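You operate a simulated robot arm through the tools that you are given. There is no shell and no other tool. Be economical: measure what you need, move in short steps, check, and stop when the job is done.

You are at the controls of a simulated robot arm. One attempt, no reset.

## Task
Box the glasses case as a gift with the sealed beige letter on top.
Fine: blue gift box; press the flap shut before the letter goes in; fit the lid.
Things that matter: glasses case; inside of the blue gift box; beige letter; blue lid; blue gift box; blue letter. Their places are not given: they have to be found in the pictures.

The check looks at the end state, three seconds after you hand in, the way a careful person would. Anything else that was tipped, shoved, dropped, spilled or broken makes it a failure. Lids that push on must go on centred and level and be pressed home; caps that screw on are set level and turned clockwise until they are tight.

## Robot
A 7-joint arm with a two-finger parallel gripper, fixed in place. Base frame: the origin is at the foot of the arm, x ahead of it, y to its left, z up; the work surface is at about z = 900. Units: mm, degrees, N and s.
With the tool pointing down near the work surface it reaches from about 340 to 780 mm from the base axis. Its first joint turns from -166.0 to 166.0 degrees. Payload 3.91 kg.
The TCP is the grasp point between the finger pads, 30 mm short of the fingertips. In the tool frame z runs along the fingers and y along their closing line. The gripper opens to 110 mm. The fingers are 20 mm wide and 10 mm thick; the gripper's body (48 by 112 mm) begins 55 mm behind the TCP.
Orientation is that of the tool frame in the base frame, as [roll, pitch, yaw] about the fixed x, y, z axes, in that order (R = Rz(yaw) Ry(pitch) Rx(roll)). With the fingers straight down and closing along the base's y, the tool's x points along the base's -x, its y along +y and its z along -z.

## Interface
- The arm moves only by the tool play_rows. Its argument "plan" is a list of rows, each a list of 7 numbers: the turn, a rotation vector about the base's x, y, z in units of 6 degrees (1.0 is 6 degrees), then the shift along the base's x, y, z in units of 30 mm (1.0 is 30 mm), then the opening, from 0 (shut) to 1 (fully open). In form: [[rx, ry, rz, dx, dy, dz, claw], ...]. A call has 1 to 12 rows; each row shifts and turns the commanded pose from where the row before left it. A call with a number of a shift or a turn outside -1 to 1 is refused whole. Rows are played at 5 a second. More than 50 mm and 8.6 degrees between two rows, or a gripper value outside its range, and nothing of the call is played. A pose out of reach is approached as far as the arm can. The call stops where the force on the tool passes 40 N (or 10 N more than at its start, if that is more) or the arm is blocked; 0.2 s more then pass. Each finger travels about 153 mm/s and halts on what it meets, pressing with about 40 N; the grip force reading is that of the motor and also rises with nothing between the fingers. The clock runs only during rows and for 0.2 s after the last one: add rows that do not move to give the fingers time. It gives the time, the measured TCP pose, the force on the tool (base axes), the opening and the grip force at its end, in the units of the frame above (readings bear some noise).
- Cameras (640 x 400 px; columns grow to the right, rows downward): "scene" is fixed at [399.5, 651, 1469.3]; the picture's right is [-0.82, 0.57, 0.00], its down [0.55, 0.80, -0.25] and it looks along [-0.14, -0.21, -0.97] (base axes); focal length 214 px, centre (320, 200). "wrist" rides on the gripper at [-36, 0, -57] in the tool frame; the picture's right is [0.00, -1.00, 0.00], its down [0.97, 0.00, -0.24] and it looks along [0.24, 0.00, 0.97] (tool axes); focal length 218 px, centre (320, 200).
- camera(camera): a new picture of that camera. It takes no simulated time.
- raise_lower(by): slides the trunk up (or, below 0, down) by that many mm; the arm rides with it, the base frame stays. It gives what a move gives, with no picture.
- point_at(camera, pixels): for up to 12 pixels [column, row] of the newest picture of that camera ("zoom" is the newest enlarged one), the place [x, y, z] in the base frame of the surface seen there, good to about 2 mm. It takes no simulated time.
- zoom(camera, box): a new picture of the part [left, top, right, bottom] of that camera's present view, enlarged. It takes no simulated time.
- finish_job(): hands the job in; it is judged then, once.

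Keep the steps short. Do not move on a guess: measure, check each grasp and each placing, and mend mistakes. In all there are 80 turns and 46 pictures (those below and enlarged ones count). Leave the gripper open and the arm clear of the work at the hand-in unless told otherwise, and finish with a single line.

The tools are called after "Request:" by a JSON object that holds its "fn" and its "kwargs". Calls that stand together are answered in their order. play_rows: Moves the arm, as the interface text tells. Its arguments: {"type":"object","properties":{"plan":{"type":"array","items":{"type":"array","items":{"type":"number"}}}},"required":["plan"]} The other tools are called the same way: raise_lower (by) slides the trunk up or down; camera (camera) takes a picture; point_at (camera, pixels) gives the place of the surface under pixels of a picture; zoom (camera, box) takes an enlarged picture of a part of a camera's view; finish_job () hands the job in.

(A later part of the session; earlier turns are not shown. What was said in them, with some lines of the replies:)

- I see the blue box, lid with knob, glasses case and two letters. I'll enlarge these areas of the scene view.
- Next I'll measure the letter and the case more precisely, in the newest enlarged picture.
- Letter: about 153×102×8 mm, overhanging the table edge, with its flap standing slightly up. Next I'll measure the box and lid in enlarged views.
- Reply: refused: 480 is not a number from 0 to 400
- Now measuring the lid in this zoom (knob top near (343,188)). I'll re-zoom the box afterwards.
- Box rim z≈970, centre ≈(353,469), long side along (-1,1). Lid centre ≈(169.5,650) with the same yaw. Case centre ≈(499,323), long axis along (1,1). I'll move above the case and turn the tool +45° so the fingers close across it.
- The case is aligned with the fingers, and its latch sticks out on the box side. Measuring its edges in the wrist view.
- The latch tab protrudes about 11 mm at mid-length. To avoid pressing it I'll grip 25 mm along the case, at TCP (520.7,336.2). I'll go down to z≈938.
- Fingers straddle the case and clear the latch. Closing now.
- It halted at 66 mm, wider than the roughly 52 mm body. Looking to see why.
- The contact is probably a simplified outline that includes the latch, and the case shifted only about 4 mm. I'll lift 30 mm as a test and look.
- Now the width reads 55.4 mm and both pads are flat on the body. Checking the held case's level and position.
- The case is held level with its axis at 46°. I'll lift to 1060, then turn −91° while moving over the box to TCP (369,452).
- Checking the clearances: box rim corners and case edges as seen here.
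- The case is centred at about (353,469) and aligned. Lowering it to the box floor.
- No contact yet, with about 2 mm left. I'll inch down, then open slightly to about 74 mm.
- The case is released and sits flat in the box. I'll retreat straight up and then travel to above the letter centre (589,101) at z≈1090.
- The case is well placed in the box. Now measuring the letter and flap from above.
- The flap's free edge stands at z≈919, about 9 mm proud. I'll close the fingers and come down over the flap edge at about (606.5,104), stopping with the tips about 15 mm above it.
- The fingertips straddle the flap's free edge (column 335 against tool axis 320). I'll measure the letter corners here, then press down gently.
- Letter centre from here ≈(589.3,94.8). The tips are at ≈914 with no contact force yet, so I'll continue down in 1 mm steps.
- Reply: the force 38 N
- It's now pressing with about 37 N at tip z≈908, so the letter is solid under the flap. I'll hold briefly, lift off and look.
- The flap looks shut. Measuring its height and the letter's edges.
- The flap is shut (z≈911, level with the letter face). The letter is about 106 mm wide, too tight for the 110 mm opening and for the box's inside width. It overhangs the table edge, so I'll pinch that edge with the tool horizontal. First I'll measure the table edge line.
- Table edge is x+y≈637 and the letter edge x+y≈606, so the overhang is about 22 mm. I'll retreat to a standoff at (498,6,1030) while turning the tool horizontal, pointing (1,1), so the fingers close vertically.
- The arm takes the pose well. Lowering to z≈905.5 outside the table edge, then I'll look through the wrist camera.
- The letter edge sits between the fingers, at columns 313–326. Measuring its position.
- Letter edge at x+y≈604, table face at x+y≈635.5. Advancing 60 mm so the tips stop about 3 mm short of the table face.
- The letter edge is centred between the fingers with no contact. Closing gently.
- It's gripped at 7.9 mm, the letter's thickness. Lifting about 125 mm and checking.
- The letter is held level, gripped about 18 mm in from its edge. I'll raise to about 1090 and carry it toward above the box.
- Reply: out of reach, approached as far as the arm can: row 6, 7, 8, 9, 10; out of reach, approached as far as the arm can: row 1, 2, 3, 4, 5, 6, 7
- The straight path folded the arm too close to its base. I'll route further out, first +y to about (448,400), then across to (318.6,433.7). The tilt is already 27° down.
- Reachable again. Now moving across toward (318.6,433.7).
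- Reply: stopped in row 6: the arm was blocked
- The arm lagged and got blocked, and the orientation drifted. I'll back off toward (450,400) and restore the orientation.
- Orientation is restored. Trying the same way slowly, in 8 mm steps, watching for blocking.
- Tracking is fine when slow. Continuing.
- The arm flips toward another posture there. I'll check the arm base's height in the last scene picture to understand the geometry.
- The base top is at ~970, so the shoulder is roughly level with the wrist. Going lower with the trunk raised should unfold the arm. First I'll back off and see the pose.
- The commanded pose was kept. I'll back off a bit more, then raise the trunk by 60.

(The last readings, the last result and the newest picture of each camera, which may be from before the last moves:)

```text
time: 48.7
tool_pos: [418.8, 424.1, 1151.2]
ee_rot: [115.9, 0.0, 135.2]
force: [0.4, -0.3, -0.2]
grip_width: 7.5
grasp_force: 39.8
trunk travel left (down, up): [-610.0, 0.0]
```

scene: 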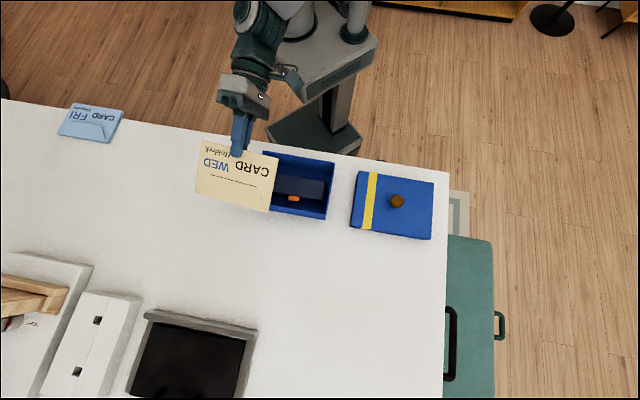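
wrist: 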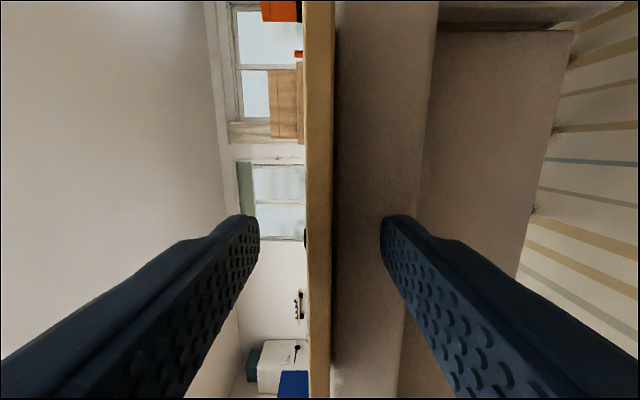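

Lowering to z≈1045 (the letter's far edge stays above the rim), then sliding over slowly.

Request:
{"fn": "play_rows", "kwargs": {"plan": [[0, 0, 0, 0, 0, -0.88, 0], [0, 0, 0, 0, 0, -0.88, 0], [0, 0, 0, 0, 0, -0.88, 0], [0, 0, 0, 0, 0, -0.88, 0], [0, 0, 0, -0.3, 0.03, 0, 0], [0, 0, 0, -0.3, 0.03, 0, 0], [0, 0, 0, -0.3, 0.03, 0, 0], [0, 0, 0, -0.3, 0.03, 0, 0], [0, 0, 0, 0, 0, 0, 0]]}}

```text
time: 50.7
tool_pos: [383.5, 425.8, 1045.7]
ee_rot: [115.9, 0.0, 135.3]
force: [0.5, 0.2, -0.1]
grip_width: 7.7
grasp_force: 40.0
trunk travel left (down, up): [-610.0, 0.0]
```

Tracking well. Continuing to (318.6,433.7).

Request:
{"fn": "play_rows", "kwargs": {"plan": [[0, 0, 0, -0.3, 0.03, 0, 0], [0, 0, 0, -0.3, 0.03, 0, 0], [0, 0, 0, -0.3, 0.04, 0, 0], [0, 0, 0, 0, 0, 0, 0]]}}

Request:
{"fn": "play_rows", "kwargs": {"plan": [[0, 0, 0, -0.25, 0.03, 0, 0], [0, 0, 0, -0.25, 0.03, 0, 0], [0, 0, 0, -0.25, 0.04, 0, 0], [0, 0, 0, -0.25, 0.04, 0, 0], [0, 0, 0, -0.2, 0.04, 0, 0], [0, 0, 0, 0, 0, 0, 0]]}}

```text
time: 51.7
tool_pos: [394.2, 400.3, 1048.5]
ee_rot: [115.6, -1.0, 129.8]
force: [0.4, 0.2, -1.0]
grip_width: 7.8
grasp_force: 39.9
trunk travel left (down, up): [-610.0, 0.0]
```

```text
time: 52.3
tool_pos: [402.3, 386.0, 1048.7]
ee_rot: [115.7, -1.1, 126.6]
force: [0.8, -0.2, -0.1]
grip_width: 7.9
grasp_force: 39.7
trunk travel left (down, up): [-610.0, 0.0]
stopped in row 3: the arm was blocked; the commanded pose is now the measured one
```

The arm flips as the tool's heading crosses the arm's own azimuth, which looks like a wrist-joint limit at this shallow tilt. I'll steepen the tilt to about 60° (like the tool-down posture that worked), rising at the same time, and cross over like that.

Request:
{"fn": "play_rows", "kwargs": {"plan": [[-0.55, 0.73, 0, 0.2, 0.1, 0.25, 0], [-0.55, 0.73, 0, 0.2, 0.1, 0.25, 0], [-0.55, 0.73, 0, 0.2, 0.1, 0.25, 0], [-0.55, 0.73, 0, 0, 0, 0.25, 0], [-0.55, 0.73, 0, 0, 0, 0.25, 0], [-0.55, 0.73, 0, 0, 0, 0.25, 0], [0, 0, 0, 0, 0, 0, 0], [0, 0, 0, 0, 0, 0, 0]]}}

```text
time: 54.1
tool_pos: [419.5, 395.5, 1093.7]
ee_rot: [148.6, -0.8, 126.2]
force: [-0.1, -0.7, 0.2]
grip_width: 7.8
grasp_force: 40.2
trunk travel left (down, up): [-610.0, 0.0]
```

Now crossing to about (330,420) with the steep tilt.

Request:
{"fn": "play_rows", "kwargs": {"plan": [[0, 0, 0.09, -0.375, 0.104, 0, 0], [0, 0, 0.09, -0.375, 0.104, 0, 0], [0, 0, 0.09, -0.375, 0.104, 0, 0], [0, 0, 0.09, -0.375, 0.104, 0, 0], [0, 0, 0.09, -0.375, 0.104, 0, 0], [0, 0, 0.09, -0.375, 0.104, 0, 0], [0, 0, 0.09, -0.375, 0.104, 0, 0], [0, 0, 0.09, -0.375, 0.104, 0, 0], [0, 0, 0, 0, 0, 0, 0], [0, 0, 0, 0, 0, 0, 0]]}}

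```text
time: 56.3
tool_pos: [329.4, 420.5, 1094.1]
ee_rot: [148.6, -0.8, 130.5]
force: [0.1, -0.3, 0.1]
grip_width: 8.1
grasp_force: 40.4
trunk travel left (down, up): [-610.0, 0.0]
```

Crossed cleanly. Now slowly easing the tilt back from 59° to about 35°.

Request:
{"fn": "play_rows", "kwargs": {"plan": [[0.255, -0.299, 0, 0, 0, 0, 0], [0.255, -0.299, 0, 0, 0, 0, 0], [0.255, -0.299, 0, 0, 0, 0, 0], [0.255, -0.299, 0, 0, 0, 0, 0], [0.255, -0.299, 0, 0, 0, 0, 0], [0.255, -0.299, 0, 0, 0, 0, 0], [0.255, -0.299, 0, 0, 0, 0, 0], [0.255, -0.299, 0, 0, 0, 0, 0], [0.255, -0.299, 0, 0, 0, 0, 0], [0.255, -0.299, 0, 0, 0, 0, 0], [0, 0, 0, 0, 0, 0, 0]]}}

Request:
{"fn": "camera", "kwargs": {"camera": "scene"}}

```text
time: 58.7
tool_pos: [328.5, 420.9, 1094.6]
ee_rot: [125.0, -0.8, 130.7]
force: [-0.2, 0.1, -0.1]
grip_width: 7.8
grasp_force: 40.4
trunk travel left (down, up): [-610.0, 0.0]
```

```text
16 pictures are left
```

scene: 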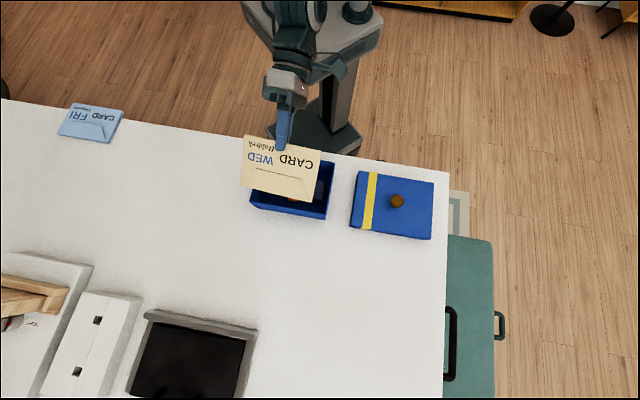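

It worked: tilt 35° with the letter over the box. I'll ease to 30°, shift to (316.7,436.7) and come down to z≈1040, the far edge just above the rim, to check.

Request:
{"fn": "play_rows", "kwargs": {"plan": [[0.18, -0.21, 0, -0.1, 0.13, 0, 0], [0.18, -0.21, 0, -0.1, 0.13, 0, 0], [0.18, -0.21, 0, -0.1, 0.13, 0, 0], [0, 0, 0, -0.1, 0.13, -0.4, 0], [0, 0, 0, 0, 0, -0.5, 0], [0, 0, 0, 0, 0, -0.5, 0], [0, 0, 0, 0, 0, -0.4, 0], [0, 0, 0, 0, 0, 0, 0], [0, 0, 0, 0, 0, 0, 0]]}}

Request:
{"fn": "zoom", "kwargs": {"camera": "scene", "box": [230, 100, 350, 230]}}

Request:
{"fn": "point_at", "kwargs": {"camera": "zoom", "pixels": [[200, 140], [200, 180], [240, 220], [280, 240], [320, 260], [360, 270], [300, 200], [360, 200], [420, 230], [260, 180], [330, 240], [400, 260]]}}

```text
time: 60.7
tool_pos: [316.9, 435.6, 1040.1]
ee_rot: [120.1, -0.7, 130.8]
force: [-0.5, 0.1, -1.0]
grip_width: 7.8
grasp_force: 40.6
trunk travel left (down, up): [-610.0, 0.0]
```

```text
3.08 times, centred on (290, 165) of scene
```

zoom: 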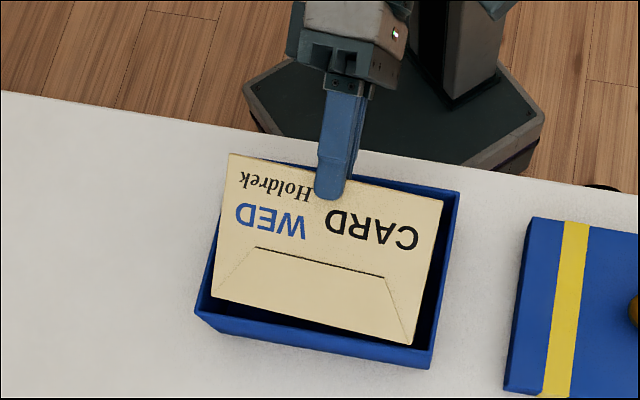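

```text
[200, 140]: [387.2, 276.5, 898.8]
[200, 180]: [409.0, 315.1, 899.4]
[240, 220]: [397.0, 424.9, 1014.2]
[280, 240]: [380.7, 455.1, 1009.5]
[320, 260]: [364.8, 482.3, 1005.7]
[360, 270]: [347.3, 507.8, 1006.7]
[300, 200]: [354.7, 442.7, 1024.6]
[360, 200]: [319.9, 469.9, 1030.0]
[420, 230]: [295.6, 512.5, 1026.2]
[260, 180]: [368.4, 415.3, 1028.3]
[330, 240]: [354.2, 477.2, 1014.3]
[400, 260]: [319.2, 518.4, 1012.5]
```

It looks aligned with the box. Checking the letter's corners numerically.

Request:
{"fn": "point_at", "kwargs": {"camera": "zoom", "pixels": [[233, 158], [438, 203], [409, 339], [215, 292], [310, 318], [202, 311], [428, 360], [456, 194]]}}

```text
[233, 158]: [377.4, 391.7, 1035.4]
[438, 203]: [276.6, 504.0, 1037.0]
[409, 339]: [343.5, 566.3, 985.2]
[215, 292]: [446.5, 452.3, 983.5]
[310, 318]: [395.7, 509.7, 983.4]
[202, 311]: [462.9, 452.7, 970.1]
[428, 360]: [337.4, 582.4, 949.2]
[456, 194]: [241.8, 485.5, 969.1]
```

The far corner would be within about 2 mm of the far wall, so I'll shift 8 mm back toward the arm and lower to z≈1000 in small steps, watching the force.

Request:
{"fn": "play_rows", "kwargs": {"plan": [[0, 0, 0.1, -0.1, -0.1, 0, 0], [0, 0, 0.1, -0.09, -0.09, 0, 0], [0, 0, 0, 0, 0, -0.3, 0], [0, 0, 0, 0, 0, -0.3, 0], [0, 0, 0, 0, 0, -0.3, 0], [0, 0, 0, 0, 0, -0.2, 0], [0, 0, 0, 0, 0, -0.13, 0], [0, 0, 0, 0, 0, -0.1, 0], [0, 0, 0, 0, 0, 0, 0]]}}

Request:
{"fn": "zoom", "kwargs": {"camera": "scene", "box": [230, 100, 350, 230]}}

Request:
{"fn": "point_at", "kwargs": {"camera": "zoom", "pixels": [[300, 200], [330, 240], [240, 220], [310, 300], [380, 300], [400, 260], [240, 270], [360, 220], [270, 200]]}}

```text
time: 62.7
tool_pos: [311.9, 431.9, 1000.9]
ee_rot: [120.0, -0.6, 132.1]
force: [0.9, 1.1, 3.2]
grip_width: 7.7
grasp_force: 39.4
trunk travel left (down, up): [-610.0, 0.0]
```

```text
3.08 times, centred on (290, 165) of scene
```

zoom: 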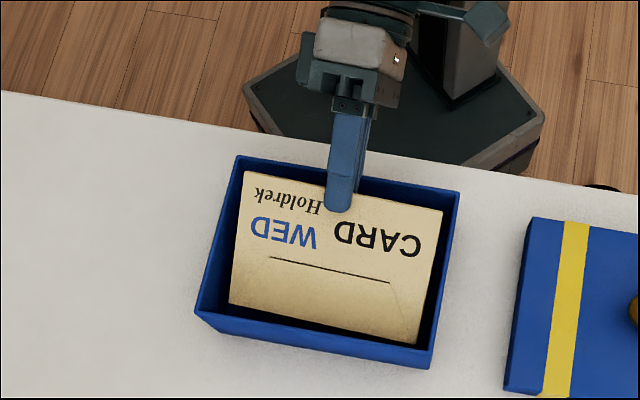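

```text
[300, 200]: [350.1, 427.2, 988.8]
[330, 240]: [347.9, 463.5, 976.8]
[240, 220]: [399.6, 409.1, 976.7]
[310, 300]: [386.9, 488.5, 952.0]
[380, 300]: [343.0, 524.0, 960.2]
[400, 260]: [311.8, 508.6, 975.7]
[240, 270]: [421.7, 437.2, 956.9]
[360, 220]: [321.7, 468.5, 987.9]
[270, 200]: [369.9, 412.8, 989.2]
```

Just touching (3 N). I'll flatten by about 5° around the contact while lowering 7 mm, then open slightly to 15 mm.

Request:
{"fn": "play_rows", "kwargs": {"plan": [[0.187, -0.207, 0, 0, 0, -0.08, 0], [0.187, -0.207, 0, 0, 0, -0.08, 0], [0.187, -0.207, 0, 0, 0, -0.08, 0], [0, 0, 0, 0, 0, 0, 0], [0, 0, 0, 0, 0, 0, 0.1], [0, 0, 0, 0, 0, 0, 0.14], [0, 0, 0, 0, 0, 0, 0.14]]}}

Request:
{"fn": "zoom", "kwargs": {"camera": "scene", "box": [230, 100, 350, 230]}}

```text
time: 64.3
tool_pos: [312.5, 431.2, 993.2]
ee_rot: [115.0, -0.7, 132.2]
force: [-0.5, -0.3, -1.0]
grip_width: 15.5
grasp_force: 0.3
trunk travel left (down, up): [-610.0, 0.0]
```

```text
3.08 times, centred on (290, 165) of scene
```

zoom: 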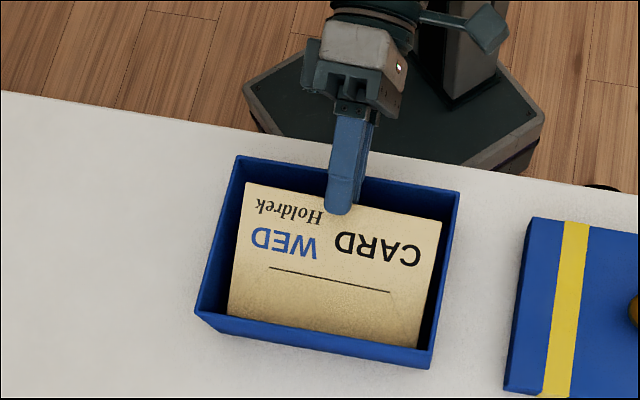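

The letter is free on the lower finger and the case. Withdrawing back along the tool axis.

Request:
{"fn": "play_rows", "kwargs": {"plan": [[0, 0, 0, -0.67, -0.61, 0.42, 0.14], [0, 0, 0, -0.4, -0.36, 0.3, 0.14], [0, 0, 0, 0, 0, 0.3, 0.14], [0, 0, 0, 0, 0, 0, 0.14]]}}

Request:
{"fn": "zoom", "kwargs": {"camera": "scene", "box": [230, 100, 350, 230]}}

```text
time: 65.3
tool_pos: [280.9, 401.8, 1023.7]
ee_rot: [115.1, -0.6, 132.0]
force: [0.7, 0.3, 0.0]
grip_width: 15.5
grasp_force: 0.0
trunk travel left (down, up): [-610.0, 0.0]
```

```text
3.08 times, centred on (290, 165) of scene
```

zoom: 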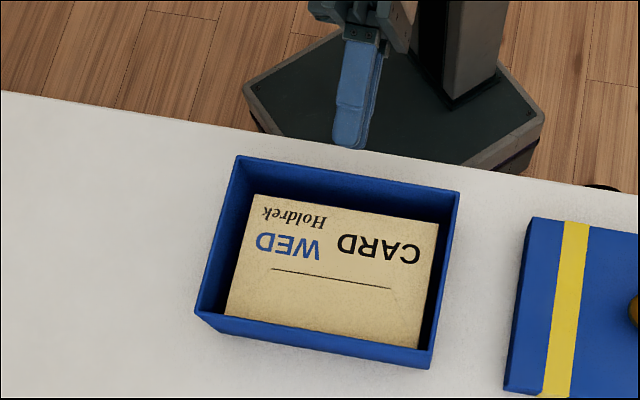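

The letter fell in. Checking how it lies.

Request:
{"fn": "point_at", "kwargs": {"camera": "zoom", "pixels": [[258, 200], [434, 226], [412, 342], [232, 312], [250, 250], [420, 280], [330, 270], [320, 325], [340, 215], [330, 200]]}}

```text
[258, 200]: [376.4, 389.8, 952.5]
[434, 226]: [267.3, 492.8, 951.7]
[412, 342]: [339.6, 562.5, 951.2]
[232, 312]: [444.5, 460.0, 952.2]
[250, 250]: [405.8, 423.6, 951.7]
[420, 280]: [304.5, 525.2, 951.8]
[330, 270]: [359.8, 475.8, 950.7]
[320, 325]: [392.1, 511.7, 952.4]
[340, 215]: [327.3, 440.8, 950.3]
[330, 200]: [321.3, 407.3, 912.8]
```

The letter lies flat at z≈952, 18 mm below the rim, with the flap shut. Next I'll raise and turn the tool straight down again.

Request:
{"fn": "play_rows", "kwargs": {"plan": [[0, 0, 0, 0, 0, 0.6, 0.14], [-0.725, 0.805, 0, 0, 0.2, 0.5, 0.14], [-0.725, 0.805, 0, 0, 0.3, 0.5, 0.2], [-0.725, 0.805, 0, 0, 0.3, 0.4, 0.3], [-0.725, 0.805, 0, 0, 0.3, 0.4, 0.4], [-0.725, 0.805, 0, 0, 0.3, 0.4, 0.5], [-0.725, 0.805, 0, 0, 0.3, 0.4, 0.5], [-0.725, 0.805, 0, 0, 0.3, 0.2, 0.5], [-0.725, 0.805, 0, 0, 0.3, 0, 0.5], [-0.725, 0.805, 0, 0, 0.3, 0, 0.5], [-0.725, 0.805, 0, 0, 0.3, 0, 0.5], [0, 0, 0, 0, 0, 0, 0.5]]}}

```text
time: 67.9
tool_pos: [279.0, 488.6, 1126.4]
ee_rot: [-179.9, -0.3, 131.5]
force: [-0.5, 0.1, 0.7]
grip_width: 54.9
grasp_force: 0.0
trunk travel left (down, up): [-610.0, 0.0]
```

The tool points straight down. Moving over the lid knob at about (169.5,649).

Request:
{"fn": "play_rows", "kwargs": {"plan": [[0, 0, 0.105, -0.608, 0.891, -0.2, 0.5], [0, 0, 0.105, -0.608, 0.891, -0.2, 0.5], [0, 0, 0.105, -0.608, 0.891, -0.2, 0.5], [0, 0, 0.105, -0.608, 0.891, -0.2, 0.5], [0, 0, 0.105, -0.608, 0.891, -0.2, 0.5], [0, 0, 0.105, -0.608, 0.891, -0.2, 0.5], [0, 0, 0, 0, 0, 0, 0.5], [0, 0, 0, 0, 0, 0, 0.5]]}}

Request:
{"fn": "camera", "kwargs": {"camera": "wrist"}}

```text
time: 69.7
tool_pos: [171.1, 649.7, 1089.5]
ee_rot: [179.9, -0.4, 135.2]
force: [0.0, -0.2, 0.4]
grip_width: 54.7
grasp_force: 0.1
trunk travel left (down, up): [-610.0, 0.0]
```

```text
11 pictures are left
```

wrist: 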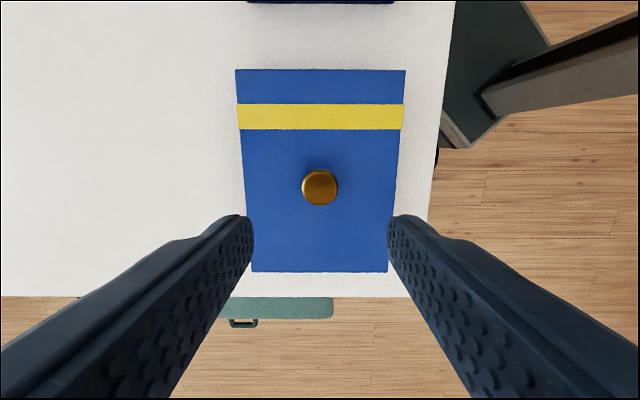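

Request:
{"fn": "point_at", "kwargs": {"camera": "wrist", "pixels": [[319, 185], [304, 187], [335, 187], [319, 172], [319, 203], [238, 73], [403, 73], [385, 269], [255, 269]]}}

```text
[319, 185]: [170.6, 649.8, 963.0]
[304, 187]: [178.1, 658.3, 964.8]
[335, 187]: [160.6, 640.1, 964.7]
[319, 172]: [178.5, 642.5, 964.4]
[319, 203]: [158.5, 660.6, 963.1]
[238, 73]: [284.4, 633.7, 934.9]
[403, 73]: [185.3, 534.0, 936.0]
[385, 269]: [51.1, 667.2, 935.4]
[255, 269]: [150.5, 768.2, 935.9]
```

The knob is centred under the tool, spanning z 935–964. Descending to TCP≈968 (tips 3 mm above the lid top) and closing.

Request:
{"fn": "play_rows", "kwargs": {"plan": [[0, 0, 0, -0.03, 0.01, -0.9, 0.5], [0, 0, 0, 0, 0, -0.9, 0.5], [0, 0, 0, 0, 0, -0.9, 0.5], [0, 0, 0, 0, 0, -0.9, 0.5], [0, 0, 0, 0, 0, -0.42, 0.5], [0, 0, 0, 0, 0, 0, 0.5], [0, 0, 0, 0, 0, 0, 0.35], [0, 0, 0, 0, 0, 0, 0.2], [0, 0, 0, 0, 0, 0, 0.1], [0, 0, 0, 0, 0, 0, 0.1], [0, 0, 0, 0, 0, 0, 0.1]]}}

```text
time: 72.1
tool_pos: [168.9, 648.0, 968.5]
ee_rot: [-179.9, -0.4, 135.2]
force: [-0.6, -0.5, -0.3]
grip_width: 30.5
grasp_force: 40.1
trunk travel left (down, up): [-610.0, 0.0]
```

The knob is gripped at 30.5 mm. Lifting straight up about 115 mm and checking.

Request:
{"fn": "play_rows", "kwargs": {"plan": [[0, 0, 0, 0, 0, 0.2, 0.1], [0, 0, 0, 0, 0, 0.6, 0.1], [0, 0, 0, 0, 0, 0.8, 0.1], [0, 0, 0, 0, 0, 0.8, 0.1], [0, 0, 0, 0, 0, 0.8, 0.1], [0, 0, 0, 0, 0, 0.8, 0.1], [0, 0, 0, 0, 0, 0, 0.1]]}}

Request:
{"fn": "camera", "kwargs": {"camera": "wrist"}}

Request:
{"fn": "point_at", "kwargs": {"camera": "wrist", "pixels": [[260, 100], [380, 100], [320, 100], [230, 200], [420, 200], [250, 150], [390, 150]]}}

```text
time: 73.7
tool_pos: [167.4, 650.0, 1088.8]
ee_rot: [-179.9, -0.4, 135.2]
force: [0.2, 0.5, -1.3]
grip_width: 30.2
grasp_force: 40.0
trunk travel left (down, up): [-610.0, 0.0]
```

```text
10 pictures are left
```

wrist: 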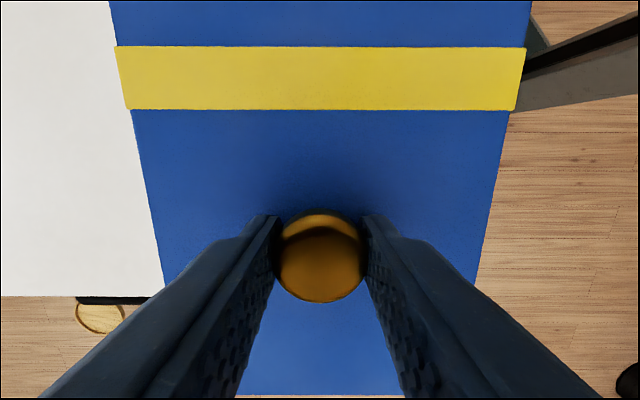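

```text
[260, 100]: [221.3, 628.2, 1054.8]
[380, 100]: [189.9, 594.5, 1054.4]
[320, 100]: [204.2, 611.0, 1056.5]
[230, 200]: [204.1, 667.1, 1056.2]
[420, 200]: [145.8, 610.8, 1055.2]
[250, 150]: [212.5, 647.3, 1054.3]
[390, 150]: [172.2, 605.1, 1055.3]
```

The lid hangs level. Now a fresh look at the box rim, and at the lid's near edge relative to the tool.

Request:
{"fn": "point_at", "kwargs": {"camera": "wrist", "pixels": [[320, 392], [300, 391], [350, 391], [320, 300], [136, 130], [505, 130], [160, 250], [478, 250]]}}

Request:
{"fn": "zoom", "kwargs": {"camera": "scene", "box": [240, 140, 344, 225]}}

Request:
{"fn": "point_at", "kwargs": {"camera": "zoom", "pixels": [[186, 52], [522, 106], [478, 350], [121, 288], [155, 160], [152, 171], [501, 227], [300, 319], [350, 78], [502, 220], [498, 232], [300, 321]]}}

```text
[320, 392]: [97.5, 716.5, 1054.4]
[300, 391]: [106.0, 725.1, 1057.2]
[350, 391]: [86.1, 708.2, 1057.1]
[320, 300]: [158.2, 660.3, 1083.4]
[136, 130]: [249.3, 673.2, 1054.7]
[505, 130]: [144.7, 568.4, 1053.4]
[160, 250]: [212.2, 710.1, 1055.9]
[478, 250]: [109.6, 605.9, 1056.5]
```

```text
4.71 times, centred on (292, 182) of scene
```

zoom: 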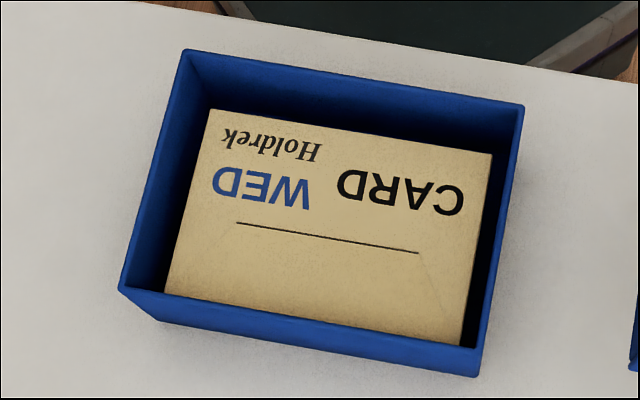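

```text
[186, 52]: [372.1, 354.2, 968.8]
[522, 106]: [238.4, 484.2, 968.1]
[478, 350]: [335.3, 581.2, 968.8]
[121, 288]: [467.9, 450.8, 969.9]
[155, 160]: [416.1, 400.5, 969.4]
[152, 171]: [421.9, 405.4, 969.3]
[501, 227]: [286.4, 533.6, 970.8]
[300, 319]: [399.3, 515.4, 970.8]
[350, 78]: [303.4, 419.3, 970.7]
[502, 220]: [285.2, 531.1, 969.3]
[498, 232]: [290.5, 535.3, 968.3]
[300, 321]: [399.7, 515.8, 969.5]
```

Lid edges are symmetric about the tool to about 1 mm, yaw 135.2°. The box centre is ≈(353.4,468.0) with yaw ≈135.4°. Carrying the lid over the box.

Request:
{"fn": "play_rows", "kwargs": {"plan": [[0, 0, 0, 0.883, -0.864, 0, 0.1], [0, 0, 0, 0.883, -0.864, 0, 0.1], [0, 0, 0, 0.883, -0.864, 0, 0.1], [0, 0, 0, 0.883, -0.864, 0, 0.1], [0, 0, 0, 0.883, -0.864, 0, 0.1], [0, 0, 0, 0.883, -0.864, 0, 0.1], [0, 0, 0.03, 0.883, -0.864, 0, 0.1], [0, 0, 0, 0, 0, 0, 0.1], [0, 0, 0, 0, 0, 0, 0.1]]}}

Request:
{"fn": "play_rows", "kwargs": {"plan": [[0, 0, 0, 0, 0, -0.5, 0.1], [0, 0, 0, 0, 0, -0.5, 0.1], [0, 0, 0, 0, 0, 0, 0.1], [0, 0, 0, 0, 0, 0, 0.1]]}}

Request:
{"fn": "zoom", "kwargs": {"camera": "scene", "box": [230, 130, 350, 230]}}

Request:
{"fn": "play_rows", "kwargs": {"plan": [[0, 0, 0, 0, 0, 0, 0.1]]}}

```text
time: 75.7
tool_pos: [357.6, 468.2, 1090.6]
ee_rot: [180.0, -0.4, 135.4]
force: [0.2, 0.0, -0.1]
grip_width: 30.0
grasp_force: 40.0
trunk travel left (down, up): [-610.0, 0.0]
```

```text
time: 76.7
tool_pos: [355.3, 469.0, 1058.4]
ee_rot: [-179.8, -0.4, 135.5]
force: [0.0, -0.1, 0.1]
grip_width: 30.6
grasp_force: 40.1
trunk travel left (down, up): [-610.0, 0.0]
```

```text
4.00 times, centred on (290, 180) of scene
```

zoom: 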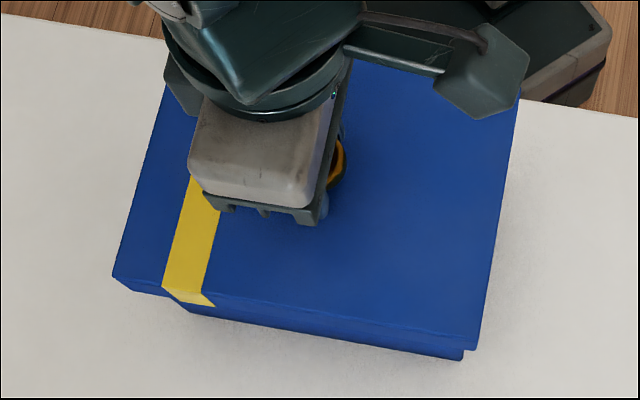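

```text
time: 77.1
tool_pos: [354.0, 467.9, 1058.7]
ee_rot: [-180.0, -0.4, 135.3]
force: [0.0, 0.1, 0.2]
grip_width: 30.2
grasp_force: 40.6
trunk travel left (down, up): [-610.0, 0.0]
```

Measuring the lid's visible corners to check its centre against the box.

Request:
{"fn": "point_at", "kwargs": {"camera": "zoom", "pixels": [[117, 276], [474, 335], [517, 97], [120, 276], [472, 333], [515, 100], [473, 347], [300, 305], [140, 195], [497, 215]]}}

```text
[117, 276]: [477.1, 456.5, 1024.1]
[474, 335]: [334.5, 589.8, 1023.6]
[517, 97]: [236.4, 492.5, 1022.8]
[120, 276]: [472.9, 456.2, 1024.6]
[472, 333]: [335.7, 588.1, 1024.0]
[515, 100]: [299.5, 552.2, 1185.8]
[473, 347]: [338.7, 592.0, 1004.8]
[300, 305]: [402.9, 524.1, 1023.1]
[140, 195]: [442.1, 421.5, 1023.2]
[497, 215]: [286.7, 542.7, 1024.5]
```

By tool reading the lid is within about 1.5 mm. I'll nudge −1.5 mm in x and lower gently through the first engagement (TCP≈1038), watching the force.

Request:
{"fn": "play_rows", "kwargs": {"plan": [[0, 0, 0, -0.05, -0.02, -0.3, 0.1], [0, 0, 0, 0, 0, -0.2, 0.1], [0, 0, 0, 0, 0, -0.1, 0.1], [0, 0, 0, 0, 0, -0.1, 0.1], [0, 0, 0, 0, 0, -0.1, 0.1], [0, 0, 0, 0, 0, -0.1, 0.1], [0, 0, 0, 0, 0, 0, 0.1]]}}

```text
time: 78.7
tool_pos: [353.9, 467.8, 1031.4]
ee_rot: [-180.0, -0.4, 135.4]
force: [0.8, 0.1, -0.6]
grip_width: 30.2
grasp_force: 39.9
trunk travel left (down, up): [-610.0, 0.0]
```

No resistance, so the skirt is past the rim. Continuing down.

Request:
{"fn": "play_rows", "kwargs": {"plan": [[0, 0, 0, 0, 0, -0.15, 0.1], [0, 0, 0, 0, 0, -0.15, 0.1], [0, 0, 0, 0, 0, -0.15, 0.1], [0, 0, 0, 0, 0, -0.15, 0.1], [0, 0, 0, 0, 0, -0.1, 0.1], [0, 0, 0, 0, 0, -0.1, 0.1], [0, 0, 0, 0, 0, 0, 0.1]]}}

```text
time: 80.3
tool_pos: [354.3, 465.9, 1008.9]
ee_rot: [179.9, -0.4, 135.3]
force: [1.8, 0.0, 7.9]
grip_width: 30.2
grasp_force: 40.2
trunk travel left (down, up): [-610.0, 0.0]
```

Contact at about 8 N with TCP≈1009, close to home. Pressing a little further.

Request:
{"fn": "play_rows", "kwargs": {"plan": [[0, 0, 0, 0, 0, -0.06, 0.1], [0, 0, 0, 0, 0, -0.06, 0.1], [0, 0, 0, 0, 0, -0.06, 0.1], [0, 0, 0, 0, 0, 0, 0.1]]}}

Request:
{"fn": "zoom", "kwargs": {"camera": "scene", "box": [230, 130, 350, 230]}}

Request:
{"fn": "point_at", "kwargs": {"camera": "zoom", "pixels": [[150, 240], [260, 280], [350, 290], [450, 310], [470, 200], [490, 130], [160, 160], [400, 200]]}}

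```text
time: 81.1
tool_pos: [354.0, 469.0, 1009.3]
ee_rot: [179.5, -0.5, 135.3]
force: [-1.1, -2.4, 16.5]
grip_width: 30.4
grasp_force: 39.7
trunk travel left (down, up): [-610.0, 0.0]
stopped in row 3: the force on the tool passed its limit (the readings are from after the stop); the commanded pose is now the measured one
```

```text
4.00 times, centred on (290, 180) of scene
```

zoom: 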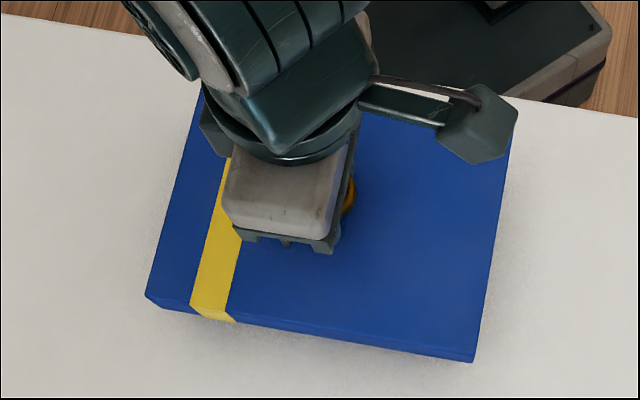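

```text
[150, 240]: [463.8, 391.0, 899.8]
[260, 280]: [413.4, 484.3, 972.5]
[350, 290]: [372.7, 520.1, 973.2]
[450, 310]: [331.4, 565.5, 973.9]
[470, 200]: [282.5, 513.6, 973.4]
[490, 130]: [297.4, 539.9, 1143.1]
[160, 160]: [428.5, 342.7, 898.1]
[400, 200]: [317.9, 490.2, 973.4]
```

The lid top is level at z≈973, seated on the 970 rim, and the press hit the 40 N stop. Releasing and retreating upward.

Request:
{"fn": "play_rows", "kwargs": {"plan": [[0, 0, 0, 0, 0, 0, 0.3], [0, 0, 0, 0, 0, 0, 0.6], [0, 0, 0, 0, 0, 0, 0.6], [0, 0, 0, 0, 0, 0.8, 0.6], [0, 0, 0, 0, 0, 0.9, 0.6], [0, 0, 0, 0, 0, 0.9, 0.6], [0, 0, 0, 0, 0, 0.9, 0.6], [0, 0, 0, 0.7, -0.9, 0.5, 1], [0, 0, 0, 0.7, -0.9, 0, 1], [0, 0, 0, 0.7, -0.9, 0, 1], [0, 0, 0, 0.7, -0.9, 0, 1], [0, 0, 0, 0, 0, 0, 1]]}}

Request:
{"fn": "camera", "kwargs": {"camera": "scene"}}

Request:
{"fn": "zoom", "kwargs": {"camera": "scene", "box": [240, 130, 360, 230]}}

Request:
{"fn": "point_at", "kwargs": {"camera": "zoom", "pixels": [[150, 100], [120, 270], [420, 320], [460, 130], [300, 100], [300, 280], [200, 200], [400, 200]]}}

```text
time: 83.7
tool_pos: [439.5, 360.6, 1127.1]
ee_rot: [179.5, -0.5, 135.4]
force: [-0.7, -0.4, 0.8]
grip_width: 109.8
grasp_force: 0.1
trunk travel left (down, up): [-610.0, 0.0]
```

```text
6 pictures are left
```

scene: 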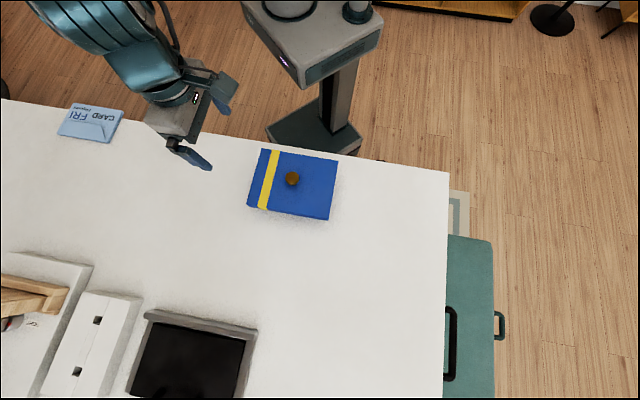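

```text
4.00 times, centred on (300, 180) of scene
```

zoom: 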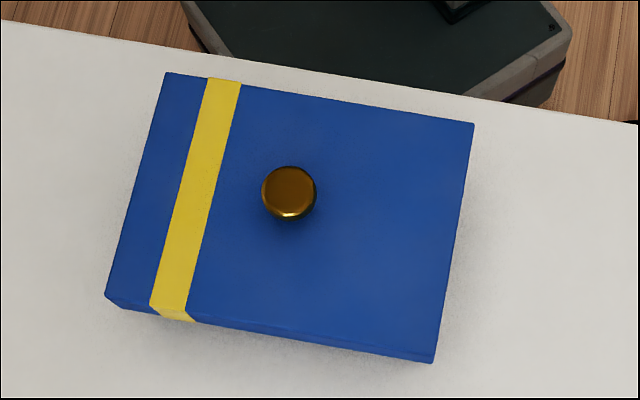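

```text
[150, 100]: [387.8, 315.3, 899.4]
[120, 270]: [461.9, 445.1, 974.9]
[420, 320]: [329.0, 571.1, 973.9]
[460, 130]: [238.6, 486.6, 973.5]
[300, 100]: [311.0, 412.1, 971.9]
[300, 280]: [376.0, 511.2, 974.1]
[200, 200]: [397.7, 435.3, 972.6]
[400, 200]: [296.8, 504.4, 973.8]
```

The lid is level (z 972–975 all over) and seated. The blue letter is untouched, and the gripper is open and clear. Handing in.

Request:
{"fn": "finish_job", "kwargs": {}}

```text
The job is handed in.
```

The glasses case is in the blue gift box with the beige letter on top, flap pressed shut, and the lid is on level and pressed home.
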